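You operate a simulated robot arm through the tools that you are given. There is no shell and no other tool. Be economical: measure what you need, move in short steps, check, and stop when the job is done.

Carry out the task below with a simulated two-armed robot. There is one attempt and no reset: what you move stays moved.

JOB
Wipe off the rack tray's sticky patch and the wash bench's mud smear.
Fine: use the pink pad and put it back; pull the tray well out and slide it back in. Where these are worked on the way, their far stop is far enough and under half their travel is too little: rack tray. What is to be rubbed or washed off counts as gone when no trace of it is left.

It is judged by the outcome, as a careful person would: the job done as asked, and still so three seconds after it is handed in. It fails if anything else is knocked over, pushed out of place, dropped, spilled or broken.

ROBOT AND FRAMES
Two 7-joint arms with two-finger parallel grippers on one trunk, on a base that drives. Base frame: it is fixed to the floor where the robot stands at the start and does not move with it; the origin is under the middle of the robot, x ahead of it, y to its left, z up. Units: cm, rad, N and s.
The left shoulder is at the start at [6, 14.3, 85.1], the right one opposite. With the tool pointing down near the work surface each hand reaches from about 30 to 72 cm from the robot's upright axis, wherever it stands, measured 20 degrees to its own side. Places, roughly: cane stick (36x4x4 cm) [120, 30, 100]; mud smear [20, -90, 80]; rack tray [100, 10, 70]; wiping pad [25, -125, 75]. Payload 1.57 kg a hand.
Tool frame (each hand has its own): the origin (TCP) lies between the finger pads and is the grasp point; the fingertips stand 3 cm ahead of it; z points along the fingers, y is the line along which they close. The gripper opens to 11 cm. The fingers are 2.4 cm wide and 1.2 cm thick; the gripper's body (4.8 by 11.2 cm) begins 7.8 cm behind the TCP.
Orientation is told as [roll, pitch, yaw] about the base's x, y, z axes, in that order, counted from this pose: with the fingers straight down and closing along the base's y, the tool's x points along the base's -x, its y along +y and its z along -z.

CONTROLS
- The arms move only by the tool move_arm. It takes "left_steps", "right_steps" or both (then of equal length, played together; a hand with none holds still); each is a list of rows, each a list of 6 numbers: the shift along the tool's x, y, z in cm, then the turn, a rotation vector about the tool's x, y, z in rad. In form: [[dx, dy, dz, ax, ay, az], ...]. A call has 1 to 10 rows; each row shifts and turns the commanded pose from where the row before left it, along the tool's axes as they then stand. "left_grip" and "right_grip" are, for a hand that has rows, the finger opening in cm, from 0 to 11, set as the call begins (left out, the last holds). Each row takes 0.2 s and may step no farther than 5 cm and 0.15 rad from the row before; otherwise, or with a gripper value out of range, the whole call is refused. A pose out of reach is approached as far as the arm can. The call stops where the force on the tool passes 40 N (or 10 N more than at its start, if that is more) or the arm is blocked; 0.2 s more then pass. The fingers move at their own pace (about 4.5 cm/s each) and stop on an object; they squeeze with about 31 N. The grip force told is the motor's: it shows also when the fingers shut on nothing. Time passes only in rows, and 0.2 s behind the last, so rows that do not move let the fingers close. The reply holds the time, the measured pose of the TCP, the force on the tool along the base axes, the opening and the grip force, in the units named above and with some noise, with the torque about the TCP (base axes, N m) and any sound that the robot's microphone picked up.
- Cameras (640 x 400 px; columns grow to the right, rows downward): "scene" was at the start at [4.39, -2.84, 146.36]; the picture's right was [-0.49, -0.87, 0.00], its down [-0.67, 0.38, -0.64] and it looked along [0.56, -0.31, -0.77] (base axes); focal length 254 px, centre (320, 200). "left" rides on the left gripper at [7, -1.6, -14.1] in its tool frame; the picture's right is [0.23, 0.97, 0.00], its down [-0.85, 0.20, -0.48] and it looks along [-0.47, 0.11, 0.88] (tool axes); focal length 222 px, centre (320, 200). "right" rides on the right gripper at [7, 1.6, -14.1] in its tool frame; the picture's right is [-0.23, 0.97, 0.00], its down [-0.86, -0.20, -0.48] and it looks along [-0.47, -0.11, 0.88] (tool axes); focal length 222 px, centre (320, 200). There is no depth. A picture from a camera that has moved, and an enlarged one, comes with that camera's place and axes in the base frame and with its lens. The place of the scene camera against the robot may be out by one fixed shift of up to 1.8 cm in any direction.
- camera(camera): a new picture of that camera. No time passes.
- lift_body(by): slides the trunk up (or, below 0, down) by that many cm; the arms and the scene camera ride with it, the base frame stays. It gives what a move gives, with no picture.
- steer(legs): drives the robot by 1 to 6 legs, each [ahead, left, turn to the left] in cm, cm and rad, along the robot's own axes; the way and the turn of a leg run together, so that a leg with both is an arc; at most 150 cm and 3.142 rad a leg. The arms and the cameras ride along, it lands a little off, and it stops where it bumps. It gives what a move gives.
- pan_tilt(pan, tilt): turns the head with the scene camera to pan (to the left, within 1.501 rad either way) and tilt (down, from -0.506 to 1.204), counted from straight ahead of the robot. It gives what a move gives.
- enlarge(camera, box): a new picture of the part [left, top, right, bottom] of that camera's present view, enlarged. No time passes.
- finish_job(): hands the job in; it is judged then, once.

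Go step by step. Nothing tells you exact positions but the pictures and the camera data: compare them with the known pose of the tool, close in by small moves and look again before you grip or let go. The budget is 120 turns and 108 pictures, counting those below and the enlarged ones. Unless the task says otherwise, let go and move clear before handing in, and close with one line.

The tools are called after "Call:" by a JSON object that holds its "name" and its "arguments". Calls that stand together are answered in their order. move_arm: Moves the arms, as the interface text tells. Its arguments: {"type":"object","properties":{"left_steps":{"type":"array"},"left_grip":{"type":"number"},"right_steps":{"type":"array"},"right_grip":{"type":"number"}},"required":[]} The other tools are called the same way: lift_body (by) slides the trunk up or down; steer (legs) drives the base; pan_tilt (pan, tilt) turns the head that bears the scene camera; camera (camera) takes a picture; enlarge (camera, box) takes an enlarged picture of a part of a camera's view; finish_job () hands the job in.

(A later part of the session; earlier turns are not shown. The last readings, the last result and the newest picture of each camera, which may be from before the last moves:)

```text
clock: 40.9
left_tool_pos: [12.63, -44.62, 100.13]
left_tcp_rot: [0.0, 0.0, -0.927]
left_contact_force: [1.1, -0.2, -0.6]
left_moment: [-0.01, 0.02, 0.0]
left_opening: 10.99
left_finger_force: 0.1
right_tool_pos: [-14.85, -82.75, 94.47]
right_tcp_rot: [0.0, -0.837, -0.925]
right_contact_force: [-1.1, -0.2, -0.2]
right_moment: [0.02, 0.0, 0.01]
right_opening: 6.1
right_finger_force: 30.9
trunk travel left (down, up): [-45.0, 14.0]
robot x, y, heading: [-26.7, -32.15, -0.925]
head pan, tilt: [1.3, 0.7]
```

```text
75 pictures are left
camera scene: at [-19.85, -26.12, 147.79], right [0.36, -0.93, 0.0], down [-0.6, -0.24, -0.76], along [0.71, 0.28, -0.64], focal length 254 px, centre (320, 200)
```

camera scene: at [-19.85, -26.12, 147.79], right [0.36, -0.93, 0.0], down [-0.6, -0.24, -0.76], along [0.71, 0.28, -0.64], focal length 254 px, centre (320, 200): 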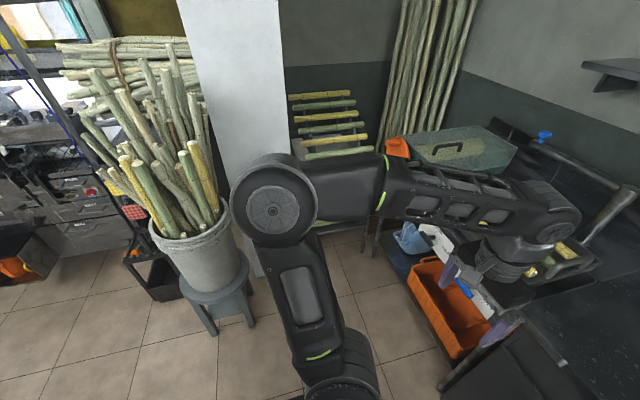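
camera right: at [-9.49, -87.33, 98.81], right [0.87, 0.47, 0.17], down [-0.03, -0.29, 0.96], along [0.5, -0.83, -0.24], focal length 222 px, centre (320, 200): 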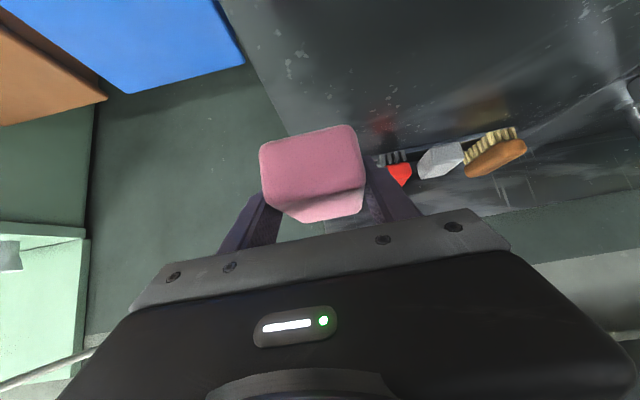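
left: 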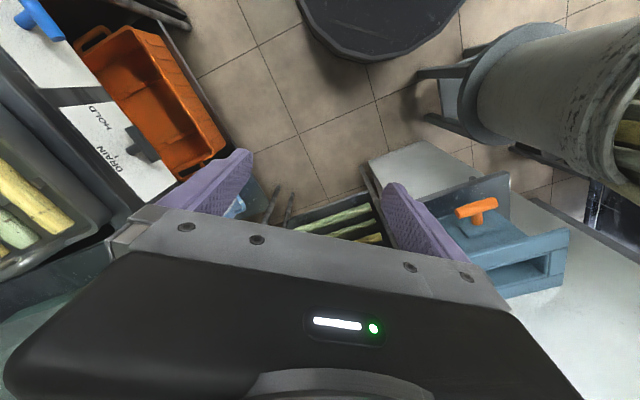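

Call:
{"name": "steer", "arguments": {"legs": [[0, 0, 1.266], [34, 6, 0]]}}

Call:
{"name": "pan_tilt", "arguments": {"pan": 0.0, "tilt": 0.8}}

Call:
{"name": "camera", "arguments": {"camera": "scene"}}

Call:
{"name": "camera", "arguments": {"camera": "left"}}

```text
clock: 46.3
left_tool_pos: [26.93, 18.35, 100.13]
left_tcp_rot: [0.001, 0.001, 0.342]
left_contact_force: [0.2, -0.3, 0.4]
left_moment: [-0.01, 0.01, -0.01]
left_opening: 11.0
left_finger_force: 0.0
right_tool_pos: [55.09, -19.3, 94.55]
right_tcp_rot: [0.001, -0.837, 0.341]
right_contact_force: [0.0, -0.5, -0.6]
right_moment: [0.01, 0.01, -0.01]
right_opening: 6.11
right_finger_force: 31.7
trunk travel left (down, up): [-45.0, 14.0]
robot x, y, heading: [3.44, -15.34, 0.339]
head pan, tilt: [1.3, 0.7]
```

```text
clock: 47.8
left_tool_pos: [26.81, 18.31, 100.24]
left_tcp_rot: [0.001, 0.0, 0.341]
left_contact_force: [-0.3, 0.1, 1.0]
left_moment: [0.03, -0.02, 0.02]
left_opening: 11.0
left_finger_force: 0.0
right_tool_pos: [55.1, -19.14, 94.41]
right_tcp_rot: [0.001, -0.839, 0.342]
right_contact_force: [-1.0, 0.0, 1.1]
right_moment: [0.01, -0.02, -0.03]
right_opening: 6.1
right_finger_force: 30.2
trunk travel left (down, up): [-45.0, 14.0]
robot x, y, heading: [3.42, -15.66, 0.347]
head pan, tilt: [0.0, 0.799]
```

```text
74 pictures are left
camera scene: at [9.1, -12.82, 146.97], right [0.34, -0.94, 0.0], down [-0.68, -0.24, -0.7], along [0.66, 0.23, -0.72], focal length 254 px, centre (320, 200)
```

scene: 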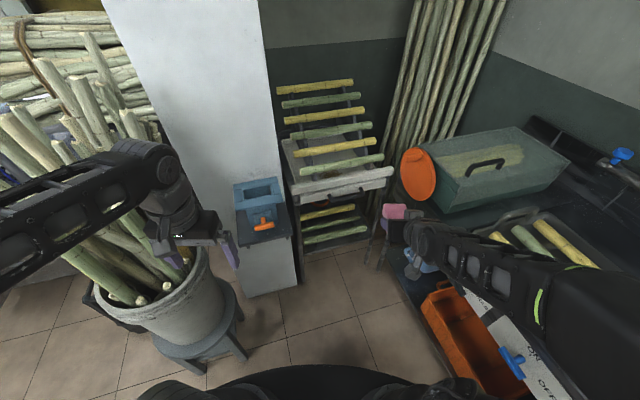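

```text
73 pictures are left
camera left: at [20.83, 14.49, 114.43], right [-0.54, 0.84, 0.0], down [0.74, 0.47, 0.48], along [0.4, 0.26, -0.88], focal length 222 px, centre (320, 200)
```

left: 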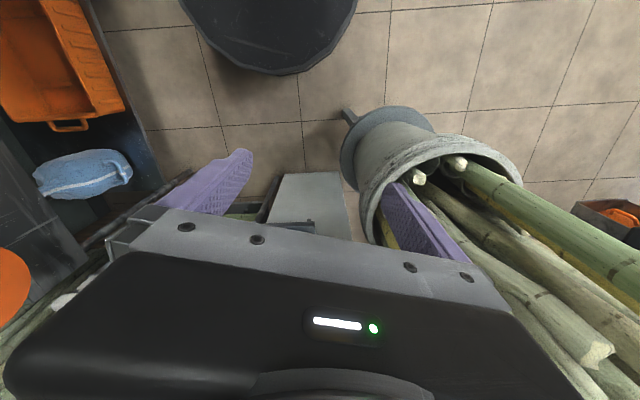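

Call:
{"name": "enlarge", "arguments": {"camera": "scene", "box": [240, 100, 440, 225]}}

```text
3.20 times, centred on (340, 162) of scene
camera zoom: at [9.1, -12.82, 146.97], right [0.34, -0.94, 0.0], down [-0.68, -0.24, -0.7], along [0.66, 0.23, -0.72], focal length 813 px, centre (256, 320)
```

zoom: 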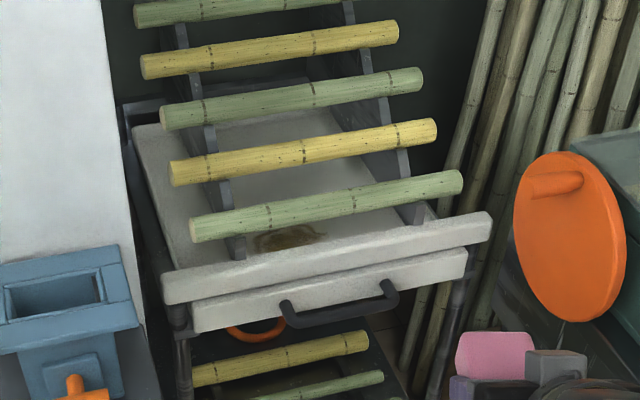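

The tray handle triangulates to about [84, 2, 70] and the patch lies just behind the front lip. I'll turn slightly right, advance a bit, shift the right hand aside, and bring the left hand around toward the handle with a horizontal tool.

Call:
{"name": "steer", "arguments": {"legs": [[0, 0, -0.14], [6, 0, 0]]}}

Call:
{"name": "move_arm", "arguments": {"right_steps": [[0, -2.5, -1.5, 0, 0.1, 0], [0, -2.5, -1.5, 0, 0.1, 0], [0, -2.5, -1.5, 0, 0.1, 0], [0, -2.5, -1.5, 0, 0.1, 0]]}}

Call:
{"name": "move_arm", "arguments": {"left_steps": [[-1.5, -2, 0, 0, -0.15, 0], [-1.5, -2, 0, 0, -0.15, 0], [-1.5, -2, 0, 0, -0.15, 0], [-1, -2, 1, 0, -0.15, 0], [-1, -2, 1, 0, -0.15, 0], [0, -2, 1, 0, -0.15, 0], [0, -2, 1, 0, -0.15, 0], [0, -2, 1, 0, -0.15, 0]]}}

Call:
{"name": "camera", "arguments": {"camera": "left"}}

Call:
{"name": "camera", "arguments": {"camera": "scene"}}

```text
clock: 49.3
left_tool_pos: [37.37, 16.15, 100.26]
left_tcp_rot: [0.0, 0.0, 0.202]
left_contact_force: [-0.3, -0.5, 0.1]
left_moment: [0.02, 0.05, 0.01]
left_opening: 11.01
left_finger_force: 0.1
right_tool_pos: [60.09, -25.08, 94.47]
right_tcp_rot: [-0.001, -0.837, 0.203]
right_contact_force: [-0.2, -0.6, 0.1]
right_moment: [0.01, 0.0, 0.03]
right_opening: 6.12
right_finger_force: 30.5
trunk travel left (down, up): [-45.0, 14.0]
robot x, y, heading: [9.87, -13.88, 0.2]
head pan, tilt: [0.0, 0.799]
```

```text
clock: 50.3
left_tool_pos: [37.34, 16.0, 100.21]
left_tcp_rot: [0.001, 0.002, 0.202]
left_contact_force: [-0.3, -0.3, 0.4]
left_moment: [0.0, 0.0, 0.02]
left_opening: 10.99
left_finger_force: 0.0
right_tool_pos: [58.31, -35.74, 99.13]
right_tcp_rot: [0.002, -0.436, 0.202]
right_contact_force: [0.3, -1.0, -0.4]
right_moment: [-0.01, 0.02, -0.02]
right_opening: 6.1
right_finger_force: 31.3
trunk travel left (down, up): [-45.0, 14.0]
robot x, y, heading: [9.45, -14.23, 0.203]
head pan, tilt: [0.0, 0.799]
```

```text
clock: 52.1
left_tool_pos: [54.53, 0.72, 101.51]
left_tcp_rot: [-0.005, -1.198, 0.212]
left_contact_force: [0.9, 0.0, 0.1]
left_moment: [0.02, 0.02, -0.04]
left_opening: 10.95
left_finger_force: 0.0
left hand out of reach, approached as far as the arm can: row 6, 7, 8
right_tool_pos: [58.34, -35.43, 99.07]
right_tcp_rot: [0.001, -0.436, 0.203]
right_contact_force: [-0.6, -0.6, -1.2]
right_moment: [-0.04, 0.04, 0.02]
right_opening: 6.09
right_finger_force: 30.5
trunk travel left (down, up): [-45.0, 14.0]
robot x, y, heading: [9.62, -14.06, 0.201]
head pan, tilt: [0.0, 0.799]
```

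```text
71 pictures are left
camera left: at [39.58, -4.16, 100.38], right [-0.28, 0.94, -0.21], down [-0.17, 0.17, 0.97], along [0.94, 0.31, 0.11], focal length 222 px, centre (320, 200)
```

left: 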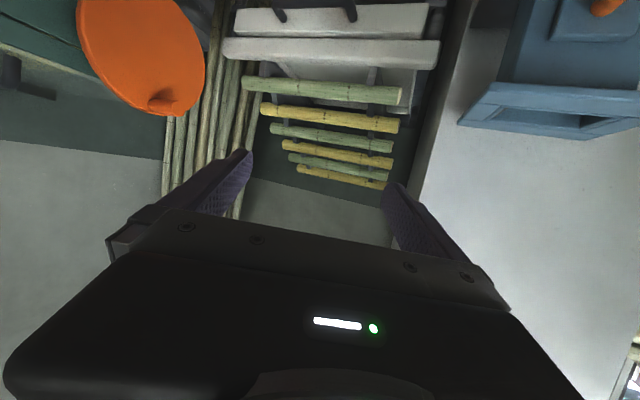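

```text
70 pictures are left
camera scene: at [15.39, -12.15, 146.96], right [0.2, -0.98, 0.0], down [-0.7, -0.14, -0.7], along [0.68, 0.14, -0.72], focal length 254 px, centre (320, 200)
```

scene: 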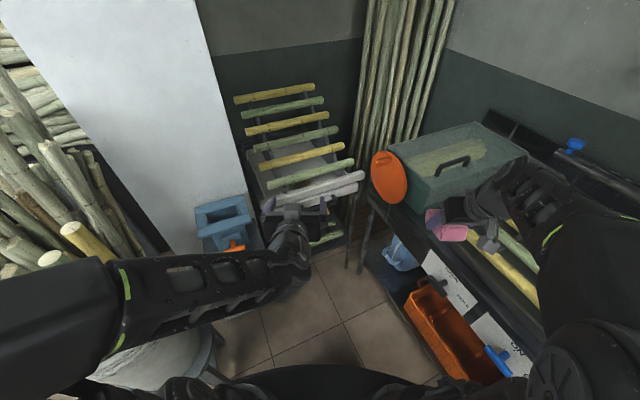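

Call:
{"name": "move_arm", "arguments": {"left_steps": [[4.6, 0, 1.8, 0, 0, 0], [4.6, 0, 1.8, 0, 0, 0], [4.6, 0, 1.8, 0, 0, 0], [4.6, 0, 1.8, 0, 0, 0]]}}

Call:
{"name": "camera", "arguments": {"camera": "left"}}

```text
clock: 53.1
left_tool_pos: [56.67, -0.68, 87.58]
left_tcp_rot: [0.006, -1.197, 0.194]
left_contact_force: [-0.2, 0.0, -0.6]
left_moment: [-0.01, 0.03, 0.01]
left_opening: 10.98
left_finger_force: 0.0
left hand out of reach, approached as far as the arm can: row 1, 2, 3, 4
right_tool_pos: [58.23, -35.7, 98.97]
right_tcp_rot: [0.0, -0.439, 0.201]
right_contact_force: [0.9, -0.2, -0.8]
right_moment: [0.02, 0.05, -0.04]
right_opening: 6.13
right_finger_force: 30.7
trunk travel left (down, up): [-45.0, 14.0]
robot x, y, heading: [9.8, -14.22, 0.202]
head pan, tilt: [0.0, 0.799]
```

```text
69 pictures are left
camera left: at [41.6, -5.42, 86.38], right [-0.28, 0.94, -0.21], down [-0.17, 0.17, 0.97], along [0.95, 0.3, 0.11], focal length 222 px, centre (320, 200)
```

left: 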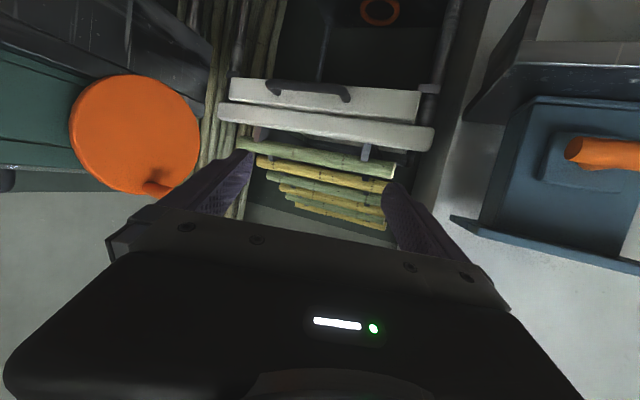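

Call:
{"name": "move_arm", "arguments": {"left_steps": [[-1.45, 0, 3.7, 0, 0, 0], [-1.45, 0, 3.7, 0, 0, 0], [-1.45, 0, 3.7, 0, 0, 0]]}}

```text
clock: 53.9
left_tool_pos: [68.36, 1.79, 87.61]
left_tcp_rot: [0.001, -1.199, 0.2]
left_contact_force: [0.8, -1.4, -0.5]
left_moment: [0.0, 0.01, 0.01]
left_opening: 11.0
left_finger_force: 0.1
right_tool_pos: [58.34, -35.54, 99.08]
right_tcp_rot: [0.0, -0.437, 0.202]
right_contact_force: [0.0, 0.3, -0.3]
right_moment: [0.03, 0.04, -0.01]
right_opening: 6.13
right_finger_force: 31.0
trunk travel left (down, up): [-45.0, 14.0]
robot x, y, heading: [9.56, -14.51, 0.201]
head pan, tilt: [0.0, 0.799]
```

Call:
{"name": "move_arm", "arguments": {"left_steps": [[0, 0, 0, 0, -0.1, 0], [0, 0, 0, 0, -0.1, 0], [0, 0, 0, 0, 0, 0.15], [0, 0, 0, 0, 0, 0.15], [0, 0, 0, 0, 0, 0.15], [0, 0, 0, 0, 0, 0.15], [0, 0, 0, 0, 0, 0.15]]}}

Call:
{"name": "move_arm", "arguments": {"left_steps": [[0, 0, 0, 0, 0, 0.15], [0, 0, 0, 0, 0, 0.15], [0, 0, 0, 0, 0, 0.15], [0, 0, 0, 0, 0, 0.15], [0, 0, 0, 0, 0, 0.15], [0, 0, 0, 0, 0, 0.07]], "left_grip": 6}}

Call:
{"name": "camera", "arguments": {"camera": "left"}}

Call:
{"name": "camera", "arguments": {"camera": "scene"}}

```text
clock: 55.5
left_tool_pos: [68.82, 1.36, 90.93]
left_tcp_rot: [1.327, -0.802, -1.189]
left_contact_force: [-0.8, -0.2, 0.6]
left_moment: [0.0, -0.01, 0.0]
left_opening: 11.0
left_finger_force: 0.0
left hand out of reach, approached as far as the arm can: row 1, 2
right_tool_pos: [58.3, -35.7, 99.13]
right_tcp_rot: [0.0, -0.44, 0.203]
right_contact_force: [-1.2, -0.2, -0.3]
right_moment: [-0.02, 0.0, 0.02]
right_opening: 6.1
right_finger_force: 30.9
trunk travel left (down, up): [-45.0, 14.0]
robot x, y, heading: [9.53, -13.72, 0.199]
head pan, tilt: [0.0, 0.799]
```

```text
clock: 56.9
left_tool_pos: [69.05, 1.14, 90.78]
left_tcp_rot: [1.399, 0.001, -1.371]
left_contact_force: [0.0, 1.1, -0.2]
left_moment: [0.03, -0.02, 0.02]
left_opening: 6.02
left_finger_force: 0.0
right_tool_pos: [58.32, -35.76, 99.03]
right_tcp_rot: [0.0, -0.438, 0.202]
right_contact_force: [0.4, -0.5, -0.9]
right_moment: [-0.03, 0.01, -0.01]
right_opening: 6.13
right_finger_force: 30.6
trunk travel left (down, up): [-45.0, 14.0]
robot x, y, heading: [9.41, -14.37, 0.202]
head pan, tilt: [0.0, 0.799]
```

```text
68 pictures are left
camera left: at [53.8, 5.12, 91.67], right [0.12, 0.26, 0.96], down [-0.26, -0.93, 0.28], along [0.96, -0.28, -0.04], focal length 222 px, centre (320, 200)
```

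left: 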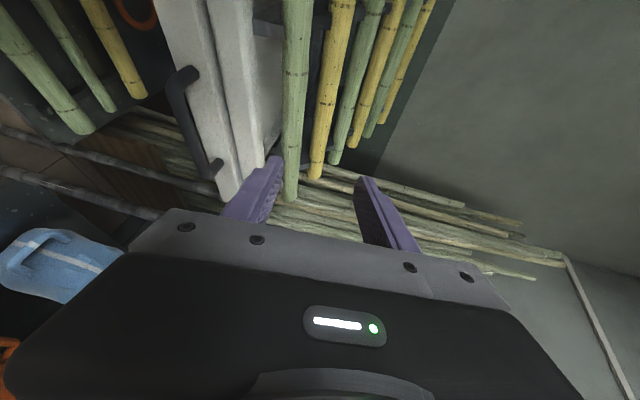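

```text
67 pictures are left
camera scene: at [15.22, -12.31, 146.97], right [0.2, -0.98, 0.0], down [-0.7, -0.14, -0.7], along [0.68, 0.14, -0.72], focal length 254 px, centre (320, 200)
```

scene: 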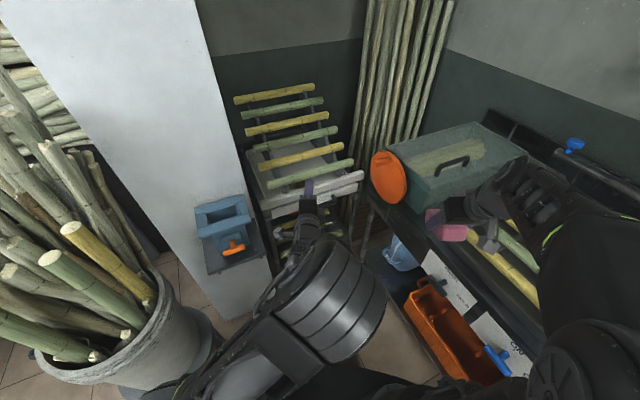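

Call:
{"name": "move_arm", "arguments": {"left_steps": [[0, -3.9, 0.67, 0, 0, 0], [0, -3.9, 0.67, 0, 0, 0], [0, -3.9, 0.67, 0, 0, 0], [0, -3.9, 0.67, 0, 0, 0], [0, -3.9, 0.67, 0, 0, 0]]}}

Call:
{"name": "camera", "arguments": {"camera": "left"}}

Call:
{"name": "enlarge", "arguments": {"camera": "scene", "box": [220, 130, 420, 255]}}

```text
clock: 58.1
left_tool_pos: [69.09, 1.65, 72.61]
left_tcp_rot: [1.4, -0.001, -1.37]
left_contact_force: [0.0, 0.8, -0.6]
left_moment: [0.01, 0.04, 0.03]
left_opening: 6.01
left_finger_force: 0.0
left hand out of reach, approached as far as the arm can: row 5
right_tool_pos: [58.32, -35.71, 99.03]
right_tcp_rot: [-0.001, -0.438, 0.204]
right_contact_force: [-0.7, 0.1, -0.8]
right_moment: [0.05, 0.01, 0.0]
right_opening: 6.13
right_finger_force: 31.1
trunk travel left (down, up): [-45.0, 14.0]
robot x, y, heading: [9.59, -14.04, 0.202]
head pan, tilt: [0.0, 0.799]
```

```text
66 pictures are left
camera left: at [53.88, 5.56, 73.39], right [0.12, 0.26, 0.96], down [-0.26, -0.92, 0.28], along [0.96, -0.28, -0.04], focal length 222 px, centre (320, 200)
```

left: 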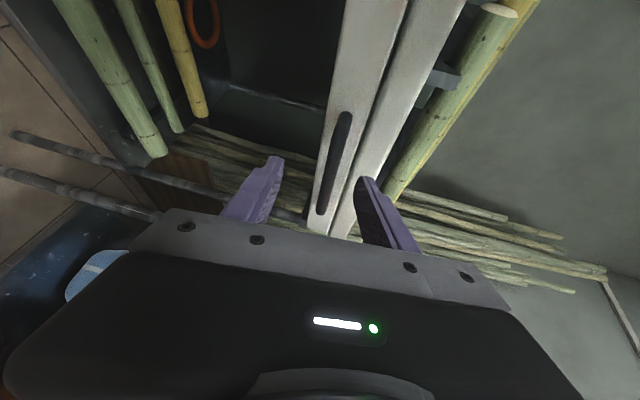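

```text
3.20 times, centred on (320, 192) of scene
camera zoom: at [15.17, -12.34, 146.98], right [0.2, -0.98, 0.0], down [-0.7, -0.14, -0.7], along [0.68, 0.14, -0.72], focal length 813 px, centre (320, 224)
```

zoom: 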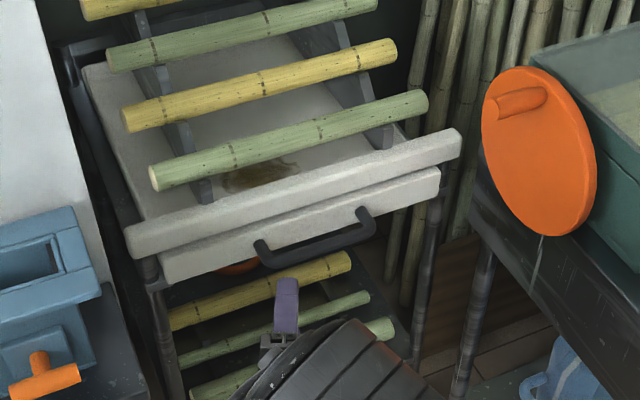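

Call:
{"name": "move_arm", "arguments": {"left_steps": [[0, 0.7, 3.9, 0, 0, 0], [0, 0.68, 3.9, 0, 0, 0]]}}

Call:
{"name": "camera", "arguments": {"camera": "left"}}

Call:
{"name": "enlarge", "arguments": {"camera": "scene", "box": [240, 150, 400, 250]}}

```text
clock: 58.7
left_tool_pos: [75.62, 2.56, 75.22]
left_tcp_rot: [1.397, -0.002, -1.369]
left_contact_force: [0.3, -1.1, -0.8]
left_moment: [-0.02, 0.01, -0.02]
left_opening: 6.03
left_finger_force: 0.4
left hand out of reach, approached as far as the arm can: row 1, 2
right_tool_pos: [58.38, -35.67, 99.15]
right_tcp_rot: [-0.001, -0.438, 0.202]
right_contact_force: [0.1, -0.2, -1.0]
right_moment: [-0.03, -0.01, -0.03]
right_opening: 6.12
right_finger_force: 31.3
trunk travel left (down, up): [-45.0, 14.0]
robot x, y, heading: [9.41, -14.39, 0.2]
head pan, tilt: [0.0, 0.799]
```

```text
64 pictures are left
camera left: at [60.27, 6.54, 76.2], right [0.12, 0.26, 0.96], down [-0.26, -0.92, 0.28], along [0.96, -0.28, -0.04], focal length 222 px, centre (320, 200)
```

left: 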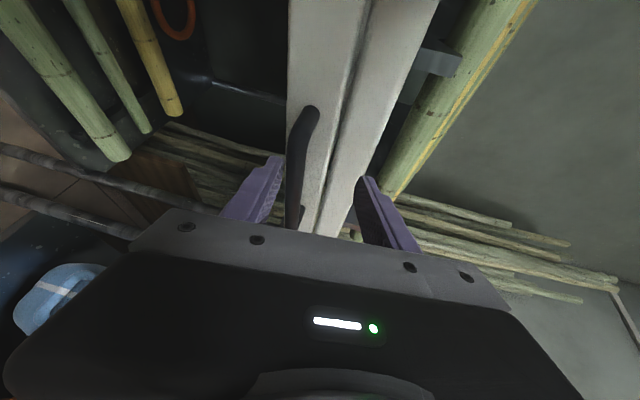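

```text
4.00 times, centred on (320, 200) of scene
camera zoom: at [15.23, -12.3, 146.97], right [0.2, -0.98, 0.0], down [-0.7, -0.14, -0.7], along [0.68, 0.14, -0.72], focal length 1017 px, centre (320, 200)
```

zoom: 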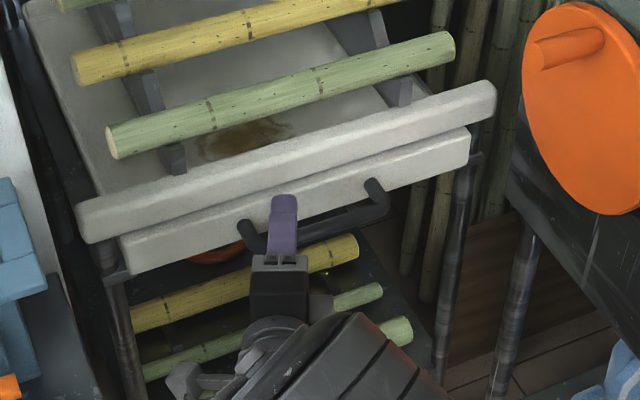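

Call:
{"name": "move_arm", "arguments": {"left_steps": [[0, -0.7, -3.9, 0, 0, 0], [0, 0, -2, 0, 0, 0]], "right_steps": [[-1.7, 0, -3.6, 0, 0, 0], [-1.7, 0, -3.6, 0, 0, 0]]}}

Call:
{"name": "lift_body", "arguments": {"by": -10}}

Call:
{"name": "camera", "arguments": {"camera": "scene"}}

```text
clock: 59.3
left_tool_pos: [69.78, 1.46, 75.58]
left_tcp_rot: [1.399, -0.002, -1.368]
left_contact_force: [0.1, -0.2, -0.4]
left_moment: [-0.02, -0.01, 0.03]
left_opening: 5.99
left_finger_force: 0.1
right_tool_pos: [58.39, -35.65, 107.15]
right_tcp_rot: [0.0, -0.438, 0.202]
right_contact_force: [-0.6, -0.2, -0.4]
right_moment: [0.02, 0.01, -0.02]
right_opening: 6.12
right_finger_force: 30.9
trunk travel left (down, up): [-45.0, 14.0]
robot x, y, heading: [9.6, -14.29, 0.205]
head pan, tilt: [0.0, 0.799]
```

```text
clock: 60.7
left_tool_pos: [69.71, 1.39, 65.53]
left_tcp_rot: [1.401, -0.003, -1.369]
left_contact_force: [-0.6, 0.3, -0.3]
left_moment: [-0.02, -0.01, 0.03]
left_opening: 6.01
left_finger_force: 0.1
right_tool_pos: [58.42, -35.68, 97.1]
right_tcp_rot: [0.0, -0.438, 0.202]
right_contact_force: [-0.1, 0.4, -0.7]
right_moment: [0.03, -0.01, -0.04]
right_opening: 6.11
right_finger_force: 31.0
trunk travel left (down, up): [-35.0, 24.0]
robot x, y, heading: [9.34, -14.12, 0.204]
head pan, tilt: [0.0, 0.799]
```

```text
62 pictures are left
camera scene: at [15.2, -12.31, 136.98], right [0.2, -0.98, 0.0], down [-0.7, -0.14, -0.7], along [0.68, 0.14, -0.72], focal length 254 px, centre (320, 200)
```

scene: 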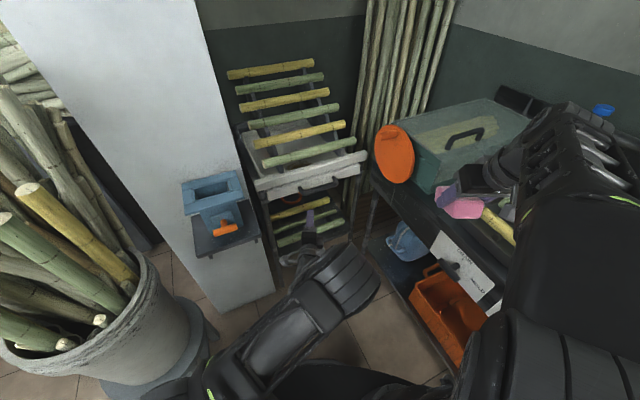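

Call:
{"name": "move_arm", "arguments": {"left_steps": [[0, 3.5, -0.6, 0, 0, 0], [0, 3.5, -0.6, 0, 0, 0], [0, 0.7, 3.9, 0, 0, 0], [0, 0.35, 2, 0, 0, 0]]}}

Call:
{"name": "camera", "arguments": {"camera": "left"}}

```text
clock: 61.7
left_tool_pos: [75.74, 2.84, 72.66]
left_tcp_rot: [1.398, -0.002, -1.371]
left_contact_force: [-0.1, 0.7, -0.6]
left_moment: [0.03, 0.02, 0.03]
left_opening: 6.02
left_finger_force: 0.0
right_tool_pos: [58.42, -35.69, 97.14]
right_tcp_rot: [0.0, -0.438, 0.202]
right_contact_force: [0.5, 0.0, -0.2]
right_moment: [-0.01, 0.05, 0.01]
right_opening: 6.12
right_finger_force: 30.6
trunk travel left (down, up): [-35.0, 24.0]
robot x, y, heading: [9.55, -14.42, 0.2]
head pan, tilt: [0.0, 0.799]
```

```text
61 pictures are left
camera left: at [60.42, 6.69, 73.57], right [0.12, 0.26, 0.96], down [-0.26, -0.93, 0.28], along [0.96, -0.28, -0.04], focal length 222 px, centre (320, 200)
```

left: 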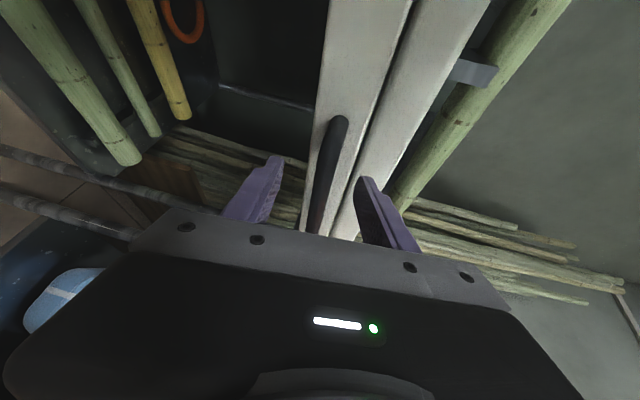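

Call:
{"name": "move_arm", "arguments": {"left_steps": [[0, 0.34, 2, 0, 0, 0], [0, 0.34, 2, 0, 0, 0]]}}

Call:
{"name": "camera", "arguments": {"camera": "left"}}

Call:
{"name": "enlarge", "arguments": {"camera": "scene", "box": [240, 150, 400, 250]}}

```text
clock: 62.3
left_tool_pos: [79.64, 3.53, 72.72]
left_tcp_rot: [1.398, -0.002, -1.368]
left_contact_force: [0.3, -0.7, 0.0]
left_moment: [0.01, 0.04, 0.02]
left_opening: 5.99
left_finger_force: 0.0
right_tool_pos: [58.29, -35.63, 97.04]
right_tcp_rot: [-0.001, -0.438, 0.205]
right_contact_force: [-0.8, 0.2, -0.4]
right_moment: [0.03, 0.05, -0.04]
right_opening: 6.13
right_finger_force: 31.1
trunk travel left (down, up): [-35.0, 24.0]
robot x, y, heading: [9.46, -14.21, 0.202]
head pan, tilt: [0.0, 0.799]
```

```text
60 pictures are left
camera left: at [64.37, 7.47, 73.63], right [0.12, 0.26, 0.96], down [-0.26, -0.93, 0.28], along [0.96, -0.28, -0.04], focal length 222 px, centre (320, 200)
```

left: 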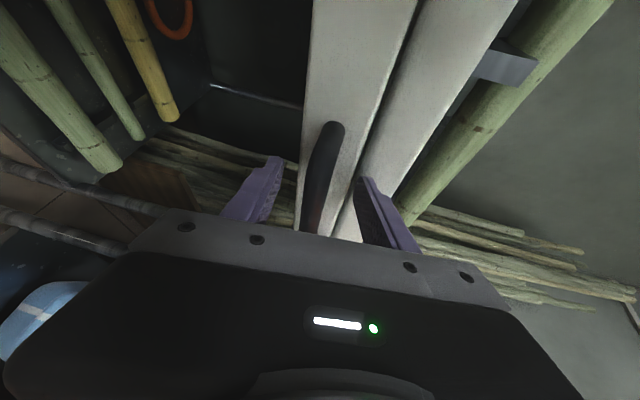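

```text
4.00 times, centred on (320, 200) of scene
camera zoom: at [15.19, -12.31, 136.97], right [0.2, -0.98, 0.0], down [-0.7, -0.14, -0.7], along [0.68, 0.14, -0.72], focal length 1017 px, centre (320, 200)
```

zoom: 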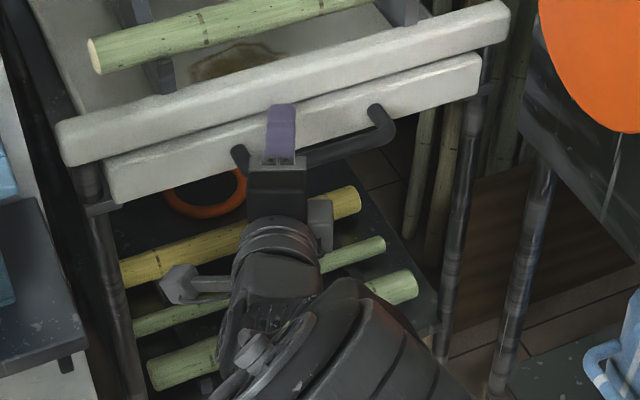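

Call:
{"name": "move_arm", "arguments": {"left_steps": [[0, 0, 0, 0, 0, 0], [0, 0, 0, 0, 0, 0], [0, 0, 0, 0, 0, 0], [0, 0, 0, 0, 0, 0]], "left_grip": 0}}

Call:
{"name": "camera", "arguments": {"camera": "left"}}

```text
clock: 63.3
left_tool_pos: [79.6, 3.44, 73.28]
left_tcp_rot: [1.414, -0.004, -1.369]
left_contact_force: [0.9, 0.4, 27.3]
left_moment: [0.27, -1.66, 1.0]
left_opening: 3.77
left_finger_force: 38.1
right_tool_pos: [58.26, -35.79, 97.09]
right_tcp_rot: [-0.001, -0.44, 0.203]
right_contact_force: [0.3, -0.4, -1.0]
right_moment: [-0.02, -0.03, 0.02]
right_opening: 6.12
right_finger_force: 30.8
trunk travel left (down, up): [-35.0, 24.0]
robot x, y, heading: [9.63, -14.03, 0.198]
head pan, tilt: [0.0, 0.799]
```

```text
58 pictures are left
camera left: at [64.37, 7.41, 74.04], right [0.1, 0.26, 0.96], down [-0.26, -0.92, 0.28], along [0.96, -0.28, -0.03], focal length 222 px, centre (320, 200)
```

left: 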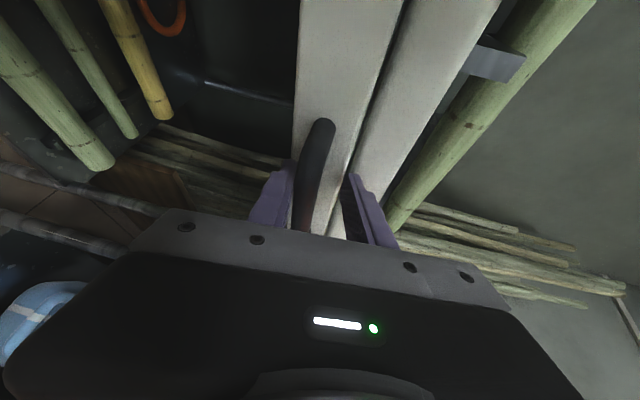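

Call:
{"name": "move_arm", "arguments": {"left_steps": [[0, 0, 0, 0, 0, 0], [0, 0, 0, 0, 0, 0], [0, -0.5, 0, 0, 0, 0], [0, -0.5, 0, 0, 0, 0]], "left_grip": 5.5}}

Call:
{"name": "move_arm", "arguments": {"left_steps": [[0, 0, 0, 0, 0, 0], [0, 0, 0, 0, 0, 0], [0, 0, 0, 0, 0, 0], [0, 0, 0, 0, 0, 0]], "left_grip": 0}}

Call:
{"name": "camera", "arguments": {"camera": "left"}}

```text
clock: 64.3
left_tool_pos: [79.44, 3.54, 72.05]
left_tcp_rot: [1.405, -0.003, -1.369]
left_contact_force: [0.8, 1.3, 13.2]
left_moment: [0.19, -0.46, -0.1]
left_opening: 6.66
left_finger_force: 7.4
right_tool_pos: [58.41, -35.62, 97.13]
right_tcp_rot: [-0.001, -0.44, 0.202]
right_contact_force: [-0.1, 0.3, -0.4]
right_moment: [0.0, 0.01, 0.03]
right_opening: 6.09
right_finger_force: 31.2
trunk travel left (down, up): [-35.0, 24.0]
robot x, y, heading: [9.64, -14.23, 0.202]
head pan, tilt: [0.0, 0.799]
```

```text
clock: 65.1
left_tool_pos: [79.8, 3.62, 73.36]
left_tcp_rot: [1.439, -0.007, -1.372]
left_contact_force: [-9.8, 0.6, 23.7]
left_moment: [0.19, -1.27, 0.33]
left_opening: 3.67
left_finger_force: 24.9
right_tool_pos: [58.12, -35.58, 97.18]
right_tcp_rot: [0.0, -0.441, 0.201]
right_contact_force: [0.1, -0.7, -0.9]
right_moment: [-0.02, 0.0, 0.03]
right_opening: 6.15
right_finger_force: 31.3
trunk travel left (down, up): [-35.0, 24.0]
robot x, y, heading: [9.69, -13.91, 0.199]
head pan, tilt: [0.0, 0.799]
stopped in row 4 (left hand): the force on the tool passed its limit (the readings are from after the stop); the commanded pose is now the measured one
```

```text
57 pictures are left
camera left: at [64.44, 7.44, 73.66], right [0.08, 0.26, 0.96], down [-0.27, -0.92, 0.27], along [0.96, -0.28, 0.0], focal length 222 px, centre (320, 200)
```

left: 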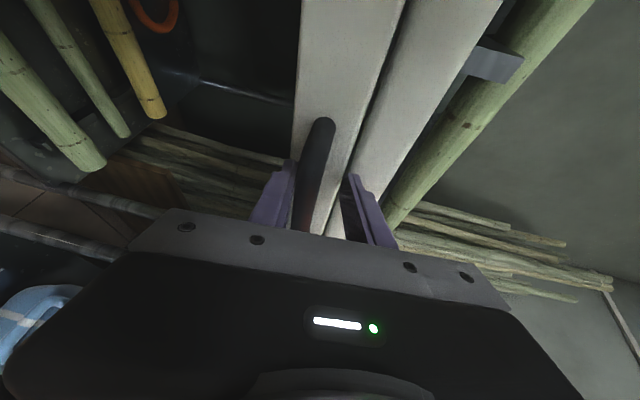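

Call:
{"name": "move_arm", "arguments": {"left_steps": [[0, 0, 0, 0, 0, 0], [0, 0, 0, 0, 0, 0], [0, 0, -1.2, 0, 0, 0], [0, 0, -0.8, 0, 0, 0], [0, -0.5, 0, 0, 0, 0], [0, -0.4, 0, 0, 0, 0]], "left_grip": 6}}

Call:
{"name": "camera", "arguments": {"camera": "left"}}

Call:
{"name": "enlarge", "arguments": {"camera": "scene", "box": [260, 150, 380, 225]}}

```text
clock: 66.5
left_tool_pos: [77.78, 3.0, 71.92]
left_tcp_rot: [1.422, -0.004, -1.369]
left_contact_force: [0.1, -0.7, 0.1]
left_moment: [-0.02, 0.0, 0.01]
left_opening: 5.98
left_finger_force: 0.0
right_tool_pos: [58.38, -35.62, 97.1]
right_tcp_rot: [0.0, -0.438, 0.204]
right_contact_force: [0.4, -0.4, -0.2]
right_moment: [0.03, 0.04, 0.01]
right_opening: 6.14
right_finger_force: 31.2
trunk travel left (down, up): [-35.0, 24.0]
robot x, y, heading: [9.77, -14.34, 0.2]
head pan, tilt: [0.0, 0.799]
```

```text
56 pictures are left
camera left: at [62.4, 7.02, 72.49], right [0.1, 0.26, 0.96], down [-0.26, -0.92, 0.27], along [0.96, -0.28, -0.02], focal length 222 px, centre (320, 200)
```

left: 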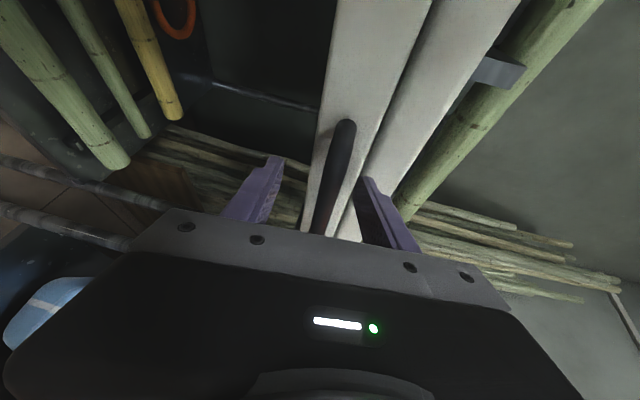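

```text
5.33 times, centred on (320, 188) of scene
camera zoom: at [15.22, -12.3, 136.97], right [0.2, -0.98, 0.0], down [-0.7, -0.14, -0.7], along [0.68, 0.14, -0.72], focal length 1355 px, centre (320, 267)
```

zoom: 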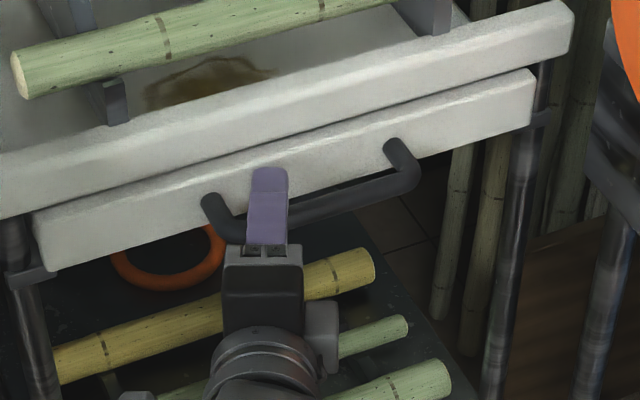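

Call:
{"name": "move_arm", "arguments": {"left_steps": [[0, 0.4, -0.7, 0, 0, 0], [0, 0, 0, 0, 0, 0]], "left_grip": 4}}

Call:
{"name": "move_arm", "arguments": {"left_steps": [[0, 0, 0, 0, 0, 0], [0, 0, 0, 0, 0, 0], [0, 0, 0, 0, 0, 0], [0, 0, 0, 0, 0, 0]], "left_grip": 0}}

Call:
{"name": "camera", "arguments": {"camera": "left"}}

```text
clock: 67.1
left_tool_pos: [77.07, 2.99, 72.43]
left_tcp_rot: [1.421, -0.006, -1.371]
left_contact_force: [0.6, 0.4, -0.1]
left_moment: [0.01, 0.02, 0.02]
left_opening: 4.0
left_finger_force: 0.2
right_tool_pos: [58.39, -35.72, 97.1]
right_tcp_rot: [-0.001, -0.437, 0.203]
right_contact_force: [0.0, 0.3, -0.1]
right_moment: [0.01, 0.04, 0.01]
right_opening: 6.11
right_finger_force: 31.5
trunk travel left (down, up): [-35.0, 24.0]
robot x, y, heading: [9.44, -14.05, 0.2]
head pan, tilt: [0.0, 0.799]
```

```text
clock: 68.1
left_tool_pos: [77.04, 2.87, 72.69]
left_tcp_rot: [1.428, -0.008, -1.372]
left_contact_force: [1.1, -0.3, 16.6]
left_moment: [-0.6, -0.77, 0.46]
left_opening: 1.68
left_finger_force: 31.6
right_tool_pos: [58.39, -35.73, 97.19]
right_tcp_rot: [0.001, -0.439, 0.203]
right_contact_force: [-0.9, 0.2, -0.5]
right_moment: [0.0, 0.01, -0.04]
right_opening: 6.14
right_finger_force: 31.3
trunk travel left (down, up): [-35.0, 24.0]
robot x, y, heading: [9.8, -14.16, 0.202]
head pan, tilt: [0.0, 0.799]
```

```text
54 pictures are left
camera left: at [61.79, 6.88, 73.2], right [0.09, 0.26, 0.96], down [-0.27, -0.92, 0.27], along [0.96, -0.28, -0.01], focal length 222 px, centre (320, 200)
```

left: 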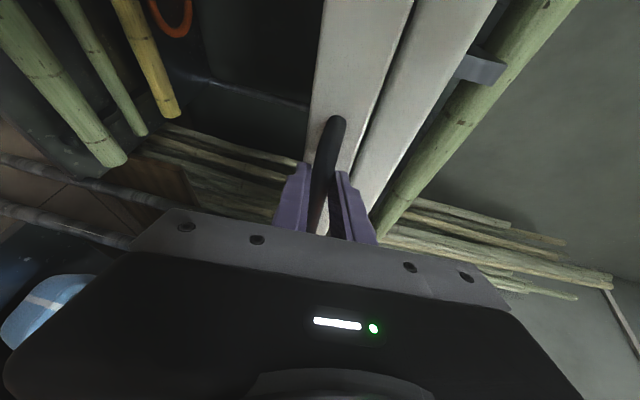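

Call:
{"name": "move_arm", "arguments": {"left_steps": [[0, 0.3, 0, 0, 0, 0], [-0.87, -0.25, -1.78, 0, 0, 0], [-0.87, -0.25, -1.78, 0, 0, 0]]}}

Call:
{"name": "enlarge", "arguments": {"camera": "scene", "box": [220, 130, 420, 255]}}

```text
clock: 68.9
left_tool_pos: [73.77, 0.55, 72.71]
left_tcp_rot: [1.419, -0.004, -1.37]
left_contact_force: [-1.9, 0.4, 6.6]
left_moment: [-0.65, -0.63, -0.14]
left_opening: 1.7
left_finger_force: 32.3
right_tool_pos: [58.35, -35.62, 97.04]
right_tcp_rot: [0.0, -0.438, 0.203]
right_contact_force: [0.0, 0.2, -1.3]
right_moment: [-0.01, 0.02, 0.01]
right_opening: 6.12
right_finger_force: 30.9
trunk travel left (down, up): [-35.0, 24.0]
robot x, y, heading: [9.64, -14.6, 0.203]
head pan, tilt: [0.0, 0.799]
```

```text
3.20 times, centred on (320, 192) of scene
camera zoom: at [15.13, -12.3, 136.96], right [0.2, -0.98, 0.0], down [-0.7, -0.14, -0.7], along [0.68, 0.14, -0.72], focal length 813 px, centre (320, 224)
```

zoom: 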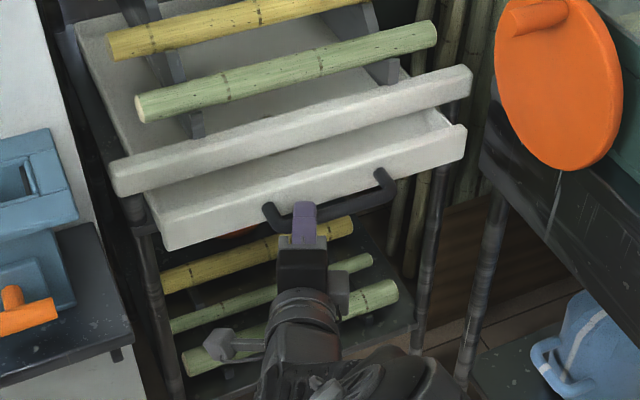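

Call:
{"name": "move_arm", "arguments": {"left_steps": [[-0.87, -0.25, -1.78, 0, 0, 0], [-0.87, -0.25, -1.78, 0, 0, 0], [-0.87, -0.25, -1.78, 0, 0, 0], [-0.87, -0.25, -1.78, 0, 0, 0]]}}

Call:
{"name": "move_arm", "arguments": {"left_steps": [[-0.87, -0.25, -1.78, 0, 0, 0], [-0.87, -0.25, -1.78, 0, 0, 0]]}}

Call:
{"name": "enlarge", "arguments": {"camera": "scene", "box": [220, 130, 420, 255]}}

```text
clock: 69.9
left_tool_pos: [67.47, -4.17, 72.76]
left_tcp_rot: [1.418, -0.006, -1.368]
left_contact_force: [-6.7, 6.7, -2.2]
left_moment: [-0.58, -0.34, 0.79]
left_opening: 1.72
left_finger_force: 31.7
right_tool_pos: [58.25, -35.54, 97.1]
right_tcp_rot: [0.0, -0.438, 0.201]
right_contact_force: [0.3, 0.3, 0.8]
right_moment: [0.0, 0.0, -0.01]
right_opening: 6.08
right_finger_force: 31.0
trunk travel left (down, up): [-35.0, 24.0]
robot x, y, heading: [9.3, -13.73, 0.2]
head pan, tilt: [0.0, 0.799]
```

```text
clock: 70.5
left_tool_pos: [64.44, -6.29, 72.8]
left_tcp_rot: [1.418, -0.004, -1.363]
left_contact_force: [-5.6, 6.2, -8.8]
left_moment: [-0.77, -0.51, -0.59]
left_opening: 1.73
left_finger_force: 32.2
right_tool_pos: [58.39, -35.5, 96.95]
right_tcp_rot: [0.001, -0.437, 0.205]
right_contact_force: [-0.8, -0.3, -1.2]
right_moment: [0.02, 0.0, 0.0]
right_opening: 6.1
right_finger_force: 30.8
trunk travel left (down, up): [-35.0, 24.0]
robot x, y, heading: [9.63, -14.6, 0.203]
head pan, tilt: [0.0, 0.799]
```

```text
3.20 times, centred on (320, 192) of scene
camera zoom: at [15.23, -12.27, 136.96], right [0.2, -0.98, 0.0], down [-0.7, -0.14, -0.7], along [0.68, 0.14, -0.72], focal length 813 px, centre (320, 224)
```

zoom: 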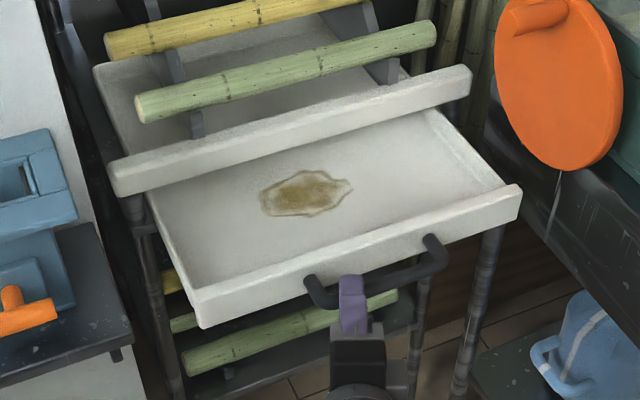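

Call:
{"name": "steer", "arguments": {"legs": [[-5.4, -2.6, 0]]}}

Call:
{"name": "enlarge", "arguments": {"camera": "scene", "box": [220, 130, 420, 255]}}

```text
clock: 71.5
left_tool_pos: [59.61, -9.89, 72.74]
left_tcp_rot: [1.415, -0.004, -1.362]
left_contact_force: [-6.0, 5.6, -9.4]
left_moment: [-0.64, -0.22, 0.51]
left_opening: 1.7
left_finger_force: 31.9
right_tool_pos: [53.57, -39.32, 97.0]
right_tcp_rot: [0.003, -0.438, 0.2]
right_contact_force: [0.2, -0.4, -0.6]
right_moment: [0.02, 0.02, -0.01]
right_opening: 6.12
right_finger_force: 30.9
trunk travel left (down, up): [-35.0, 24.0]
robot x, y, heading: [4.79, -17.8, 0.203]
head pan, tilt: [0.0, 0.799]
```

```text
3.20 times, centred on (320, 192) of scene
camera zoom: at [10.38, -15.87, 136.97], right [0.2, -0.98, 0.0], down [-0.7, -0.14, -0.7], along [0.68, 0.14, -0.72], focal length 813 px, centre (320, 224)
```

zoom: 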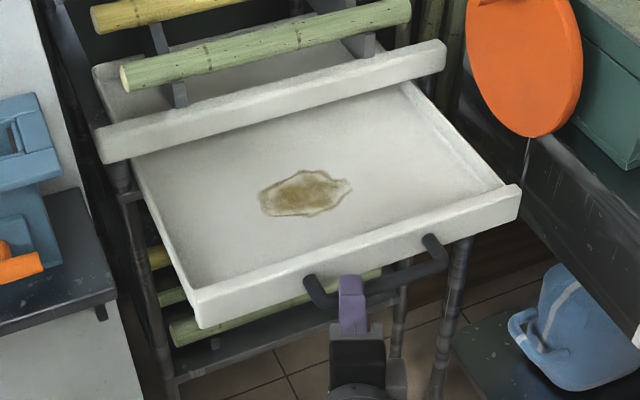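

Call:
{"name": "steer", "arguments": {"legs": [[-4.5, -2.17, 0]]}}

Call:
{"name": "enlarge", "arguments": {"camera": "scene", "box": [220, 130, 420, 255]}}

```text
clock: 72.4
left_tool_pos: [55.58, -12.74, 72.87]
left_tcp_rot: [1.416, -0.005, -1.357]
left_contact_force: [-5.9, 4.5, -0.4]
left_moment: [-0.62, -0.35, 0.73]
left_opening: 1.69
left_finger_force: 32.2
right_tool_pos: [49.53, -42.31, 97.01]
right_tcp_rot: [0.002, -0.439, 0.199]
right_contact_force: [0.4, 0.8, -1.3]
right_moment: [0.0, 0.02, -0.02]
right_opening: 6.12
right_finger_force: 30.8
trunk travel left (down, up): [-35.0, 24.0]
robot x, y, heading: [0.6, -20.55, 0.202]
head pan, tilt: [0.0, 0.799]
```

```text
3.20 times, centred on (320, 192) of scene
camera zoom: at [6.36, -18.92, 136.97], right [0.2, -0.98, 0.0], down [-0.7, -0.14, -0.7], along [0.68, 0.14, -0.72], focal length 813 px, centre (320, 224)
```

zoom: 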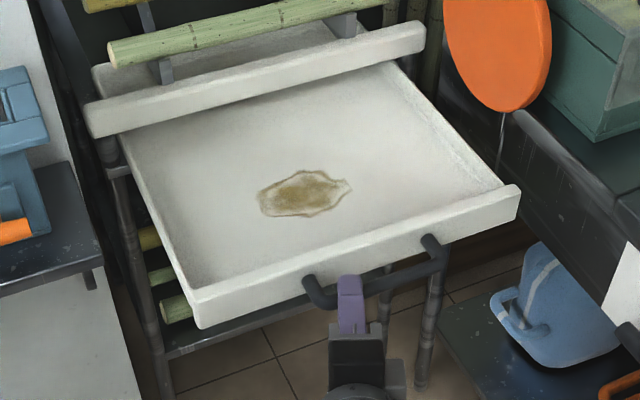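

Call:
{"name": "camera", "arguments": {"camera": "scene"}}

Call:
{"name": "camera", "arguments": {"camera": "right"}}

```text
49 pictures are left
camera scene: at [6.36, -18.92, 136.97], right [0.2, -0.98, 0.0], down [-0.7, -0.14, -0.7], along [0.68, 0.14, -0.72], focal length 254 px, centre (320, 200)
```

scene: 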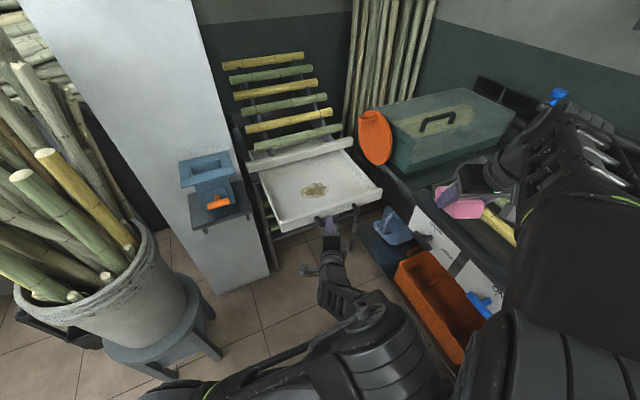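

```text
48 pictures are left
camera right: at [37.14, -43.33, 107.0], right [0.01, 1.0, 0.1], down [0.6, -0.08, 0.8], along [0.8, 0.05, -0.6], focal length 222 px, centre (320, 200)
```

right: 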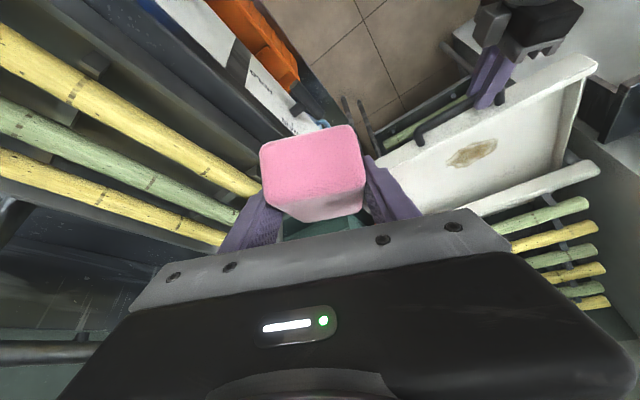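

Call:
{"name": "move_arm", "arguments": {"right_steps": [[0, 4, 0, 0, -0.1, 0], [0, 4, 0, 0, -0.1, 0], [0, 4, 0, 0, -0.1, 0], [0, 4, 0, 0, -0.1, 0]]}}

Call:
{"name": "camera", "arguments": {"camera": "scene"}}

```text
clock: 73.3
left_tool_pos: [55.79, -12.55, 72.82]
left_tcp_rot: [1.418, -0.011, -1.354]
left_contact_force: [1.8, 0.1, 0.7]
left_moment: [-0.79, -0.62, -0.44]
left_opening: 1.68
left_finger_force: 31.8
right_tool_pos: [49.02, -36.26, 92.22]
right_tcp_rot: [0.183, -0.629, -0.089]
right_contact_force: [-0.1, -0.9, -0.6]
right_moment: [-0.03, -0.03, -0.05]
right_opening: 6.11
right_finger_force: 30.9
trunk travel left (down, up): [-35.0, 24.0]
robot x, y, heading: [0.74, -20.79, 0.196]
head pan, tilt: [0.0, 0.799]
stopped in row 4 (right hand): the arm was blocked; the commanded pose is now the measured one
```

```text
47 pictures are left
camera scene: at [6.42, -18.95, 136.97], right [0.2, -0.98, 0.0], down [-0.7, -0.14, -0.7], along [0.68, 0.14, -0.72], focal length 254 px, centre (320, 200)
```

scene: 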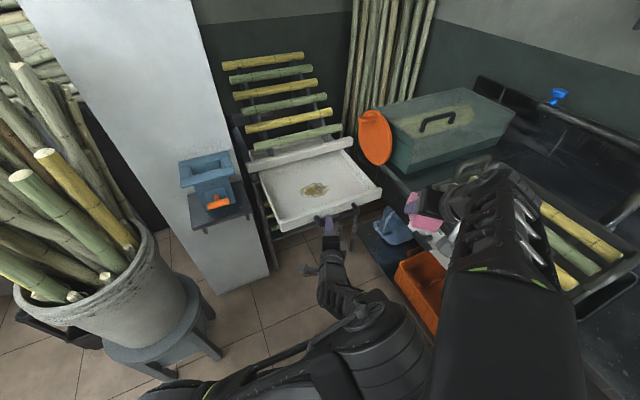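

Call:
{"name": "move_arm", "arguments": {"right_steps": [[0, -3, 0, 0, 0, 0], [0, -3, -2, 0, 0, 0]]}}

Call:
{"name": "move_arm", "arguments": {"left_steps": [[0, 0, 0, 0, 0, 0], [0, 0, 0, 0, 0, 0], [0, 0, 0, 0, 0, 0]], "left_grip": 5}}

Call:
{"name": "steer", "arguments": {"legs": [[-12, 0, 0]]}}

Call:
{"name": "camera", "arguments": {"camera": "scene"}}

```text
clock: 73.9
left_tool_pos: [55.79, -12.54, 72.68]
left_tcp_rot: [1.416, -0.007, -1.355]
left_contact_force: [4.5, -7.6, 4.1]
left_moment: [-0.59, -0.54, 0.17]
left_opening: 1.72
left_finger_force: 32.2
right_tool_pos: [47.81, -42.28, 92.99]
right_tcp_rot: [0.18, -0.631, -0.083]
right_contact_force: [0.4, -0.7, 0.1]
right_moment: [0.05, -0.01, 0.0]
right_opening: 6.12
right_finger_force: 31.4
trunk travel left (down, up): [-35.0, 24.0]
robot x, y, heading: [0.82, -20.99, 0.2]
head pan, tilt: [0.0, 0.799]
```

```text
clock: 74.7
left_tool_pos: [55.74, -12.49, 72.81]
left_tcp_rot: [1.415, -0.008, -1.352]
left_contact_force: [0.1, -0.6, 0.3]
left_moment: [0.02, 0.0, 0.03]
left_opening: 4.99
left_finger_force: 0.1
right_tool_pos: [48.03, -42.38, 93.22]
right_tcp_rot: [0.179, -0.633, -0.086]
right_contact_force: [-0.4, 0.0, -0.6]
right_moment: [0.0, -0.02, 0.0]
right_opening: 6.13
right_finger_force: 31.1
trunk travel left (down, up): [-35.0, 24.0]
robot x, y, heading: [1.0, -20.88, 0.2]
head pan, tilt: [0.0, 0.799]
```

```text
clock: 75.9
left_tool_pos: [43.97, -14.81, 72.72]
left_tcp_rot: [1.416, -0.006, -1.355]
left_contact_force: [0.4, 0.7, -0.2]
left_moment: [0.02, -0.01, 0.02]
left_opening: 5.0
left_finger_force: 0.0
right_tool_pos: [36.15, -44.66, 93.1]
right_tcp_rot: [0.18, -0.631, -0.086]
right_contact_force: [-0.5, -0.5, 0.0]
right_moment: [-0.02, 0.0, 0.02]
right_opening: 6.12
right_finger_force: 31.2
trunk travel left (down, up): [-35.0, 24.0]
robot x, y, heading: [-11.09, -23.31, 0.206]
head pan, tilt: [0.0, 0.799]
```

```text
46 pictures are left
camera scene: at [-5.39, -21.36, 136.98], right [0.2, -0.98, 0.0], down [-0.7, -0.14, -0.7], along [0.68, 0.14, -0.72], focal length 254 px, centre (320, 200)
```

scene: 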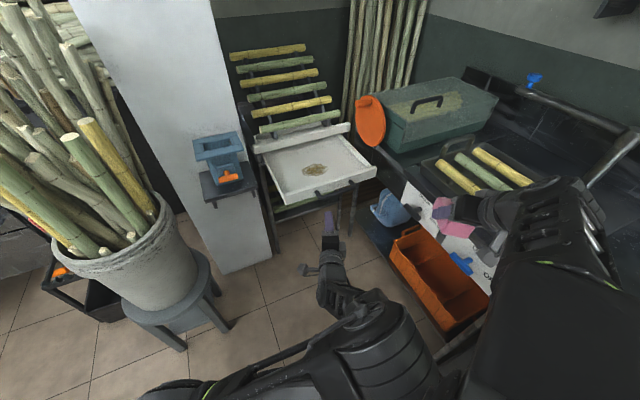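

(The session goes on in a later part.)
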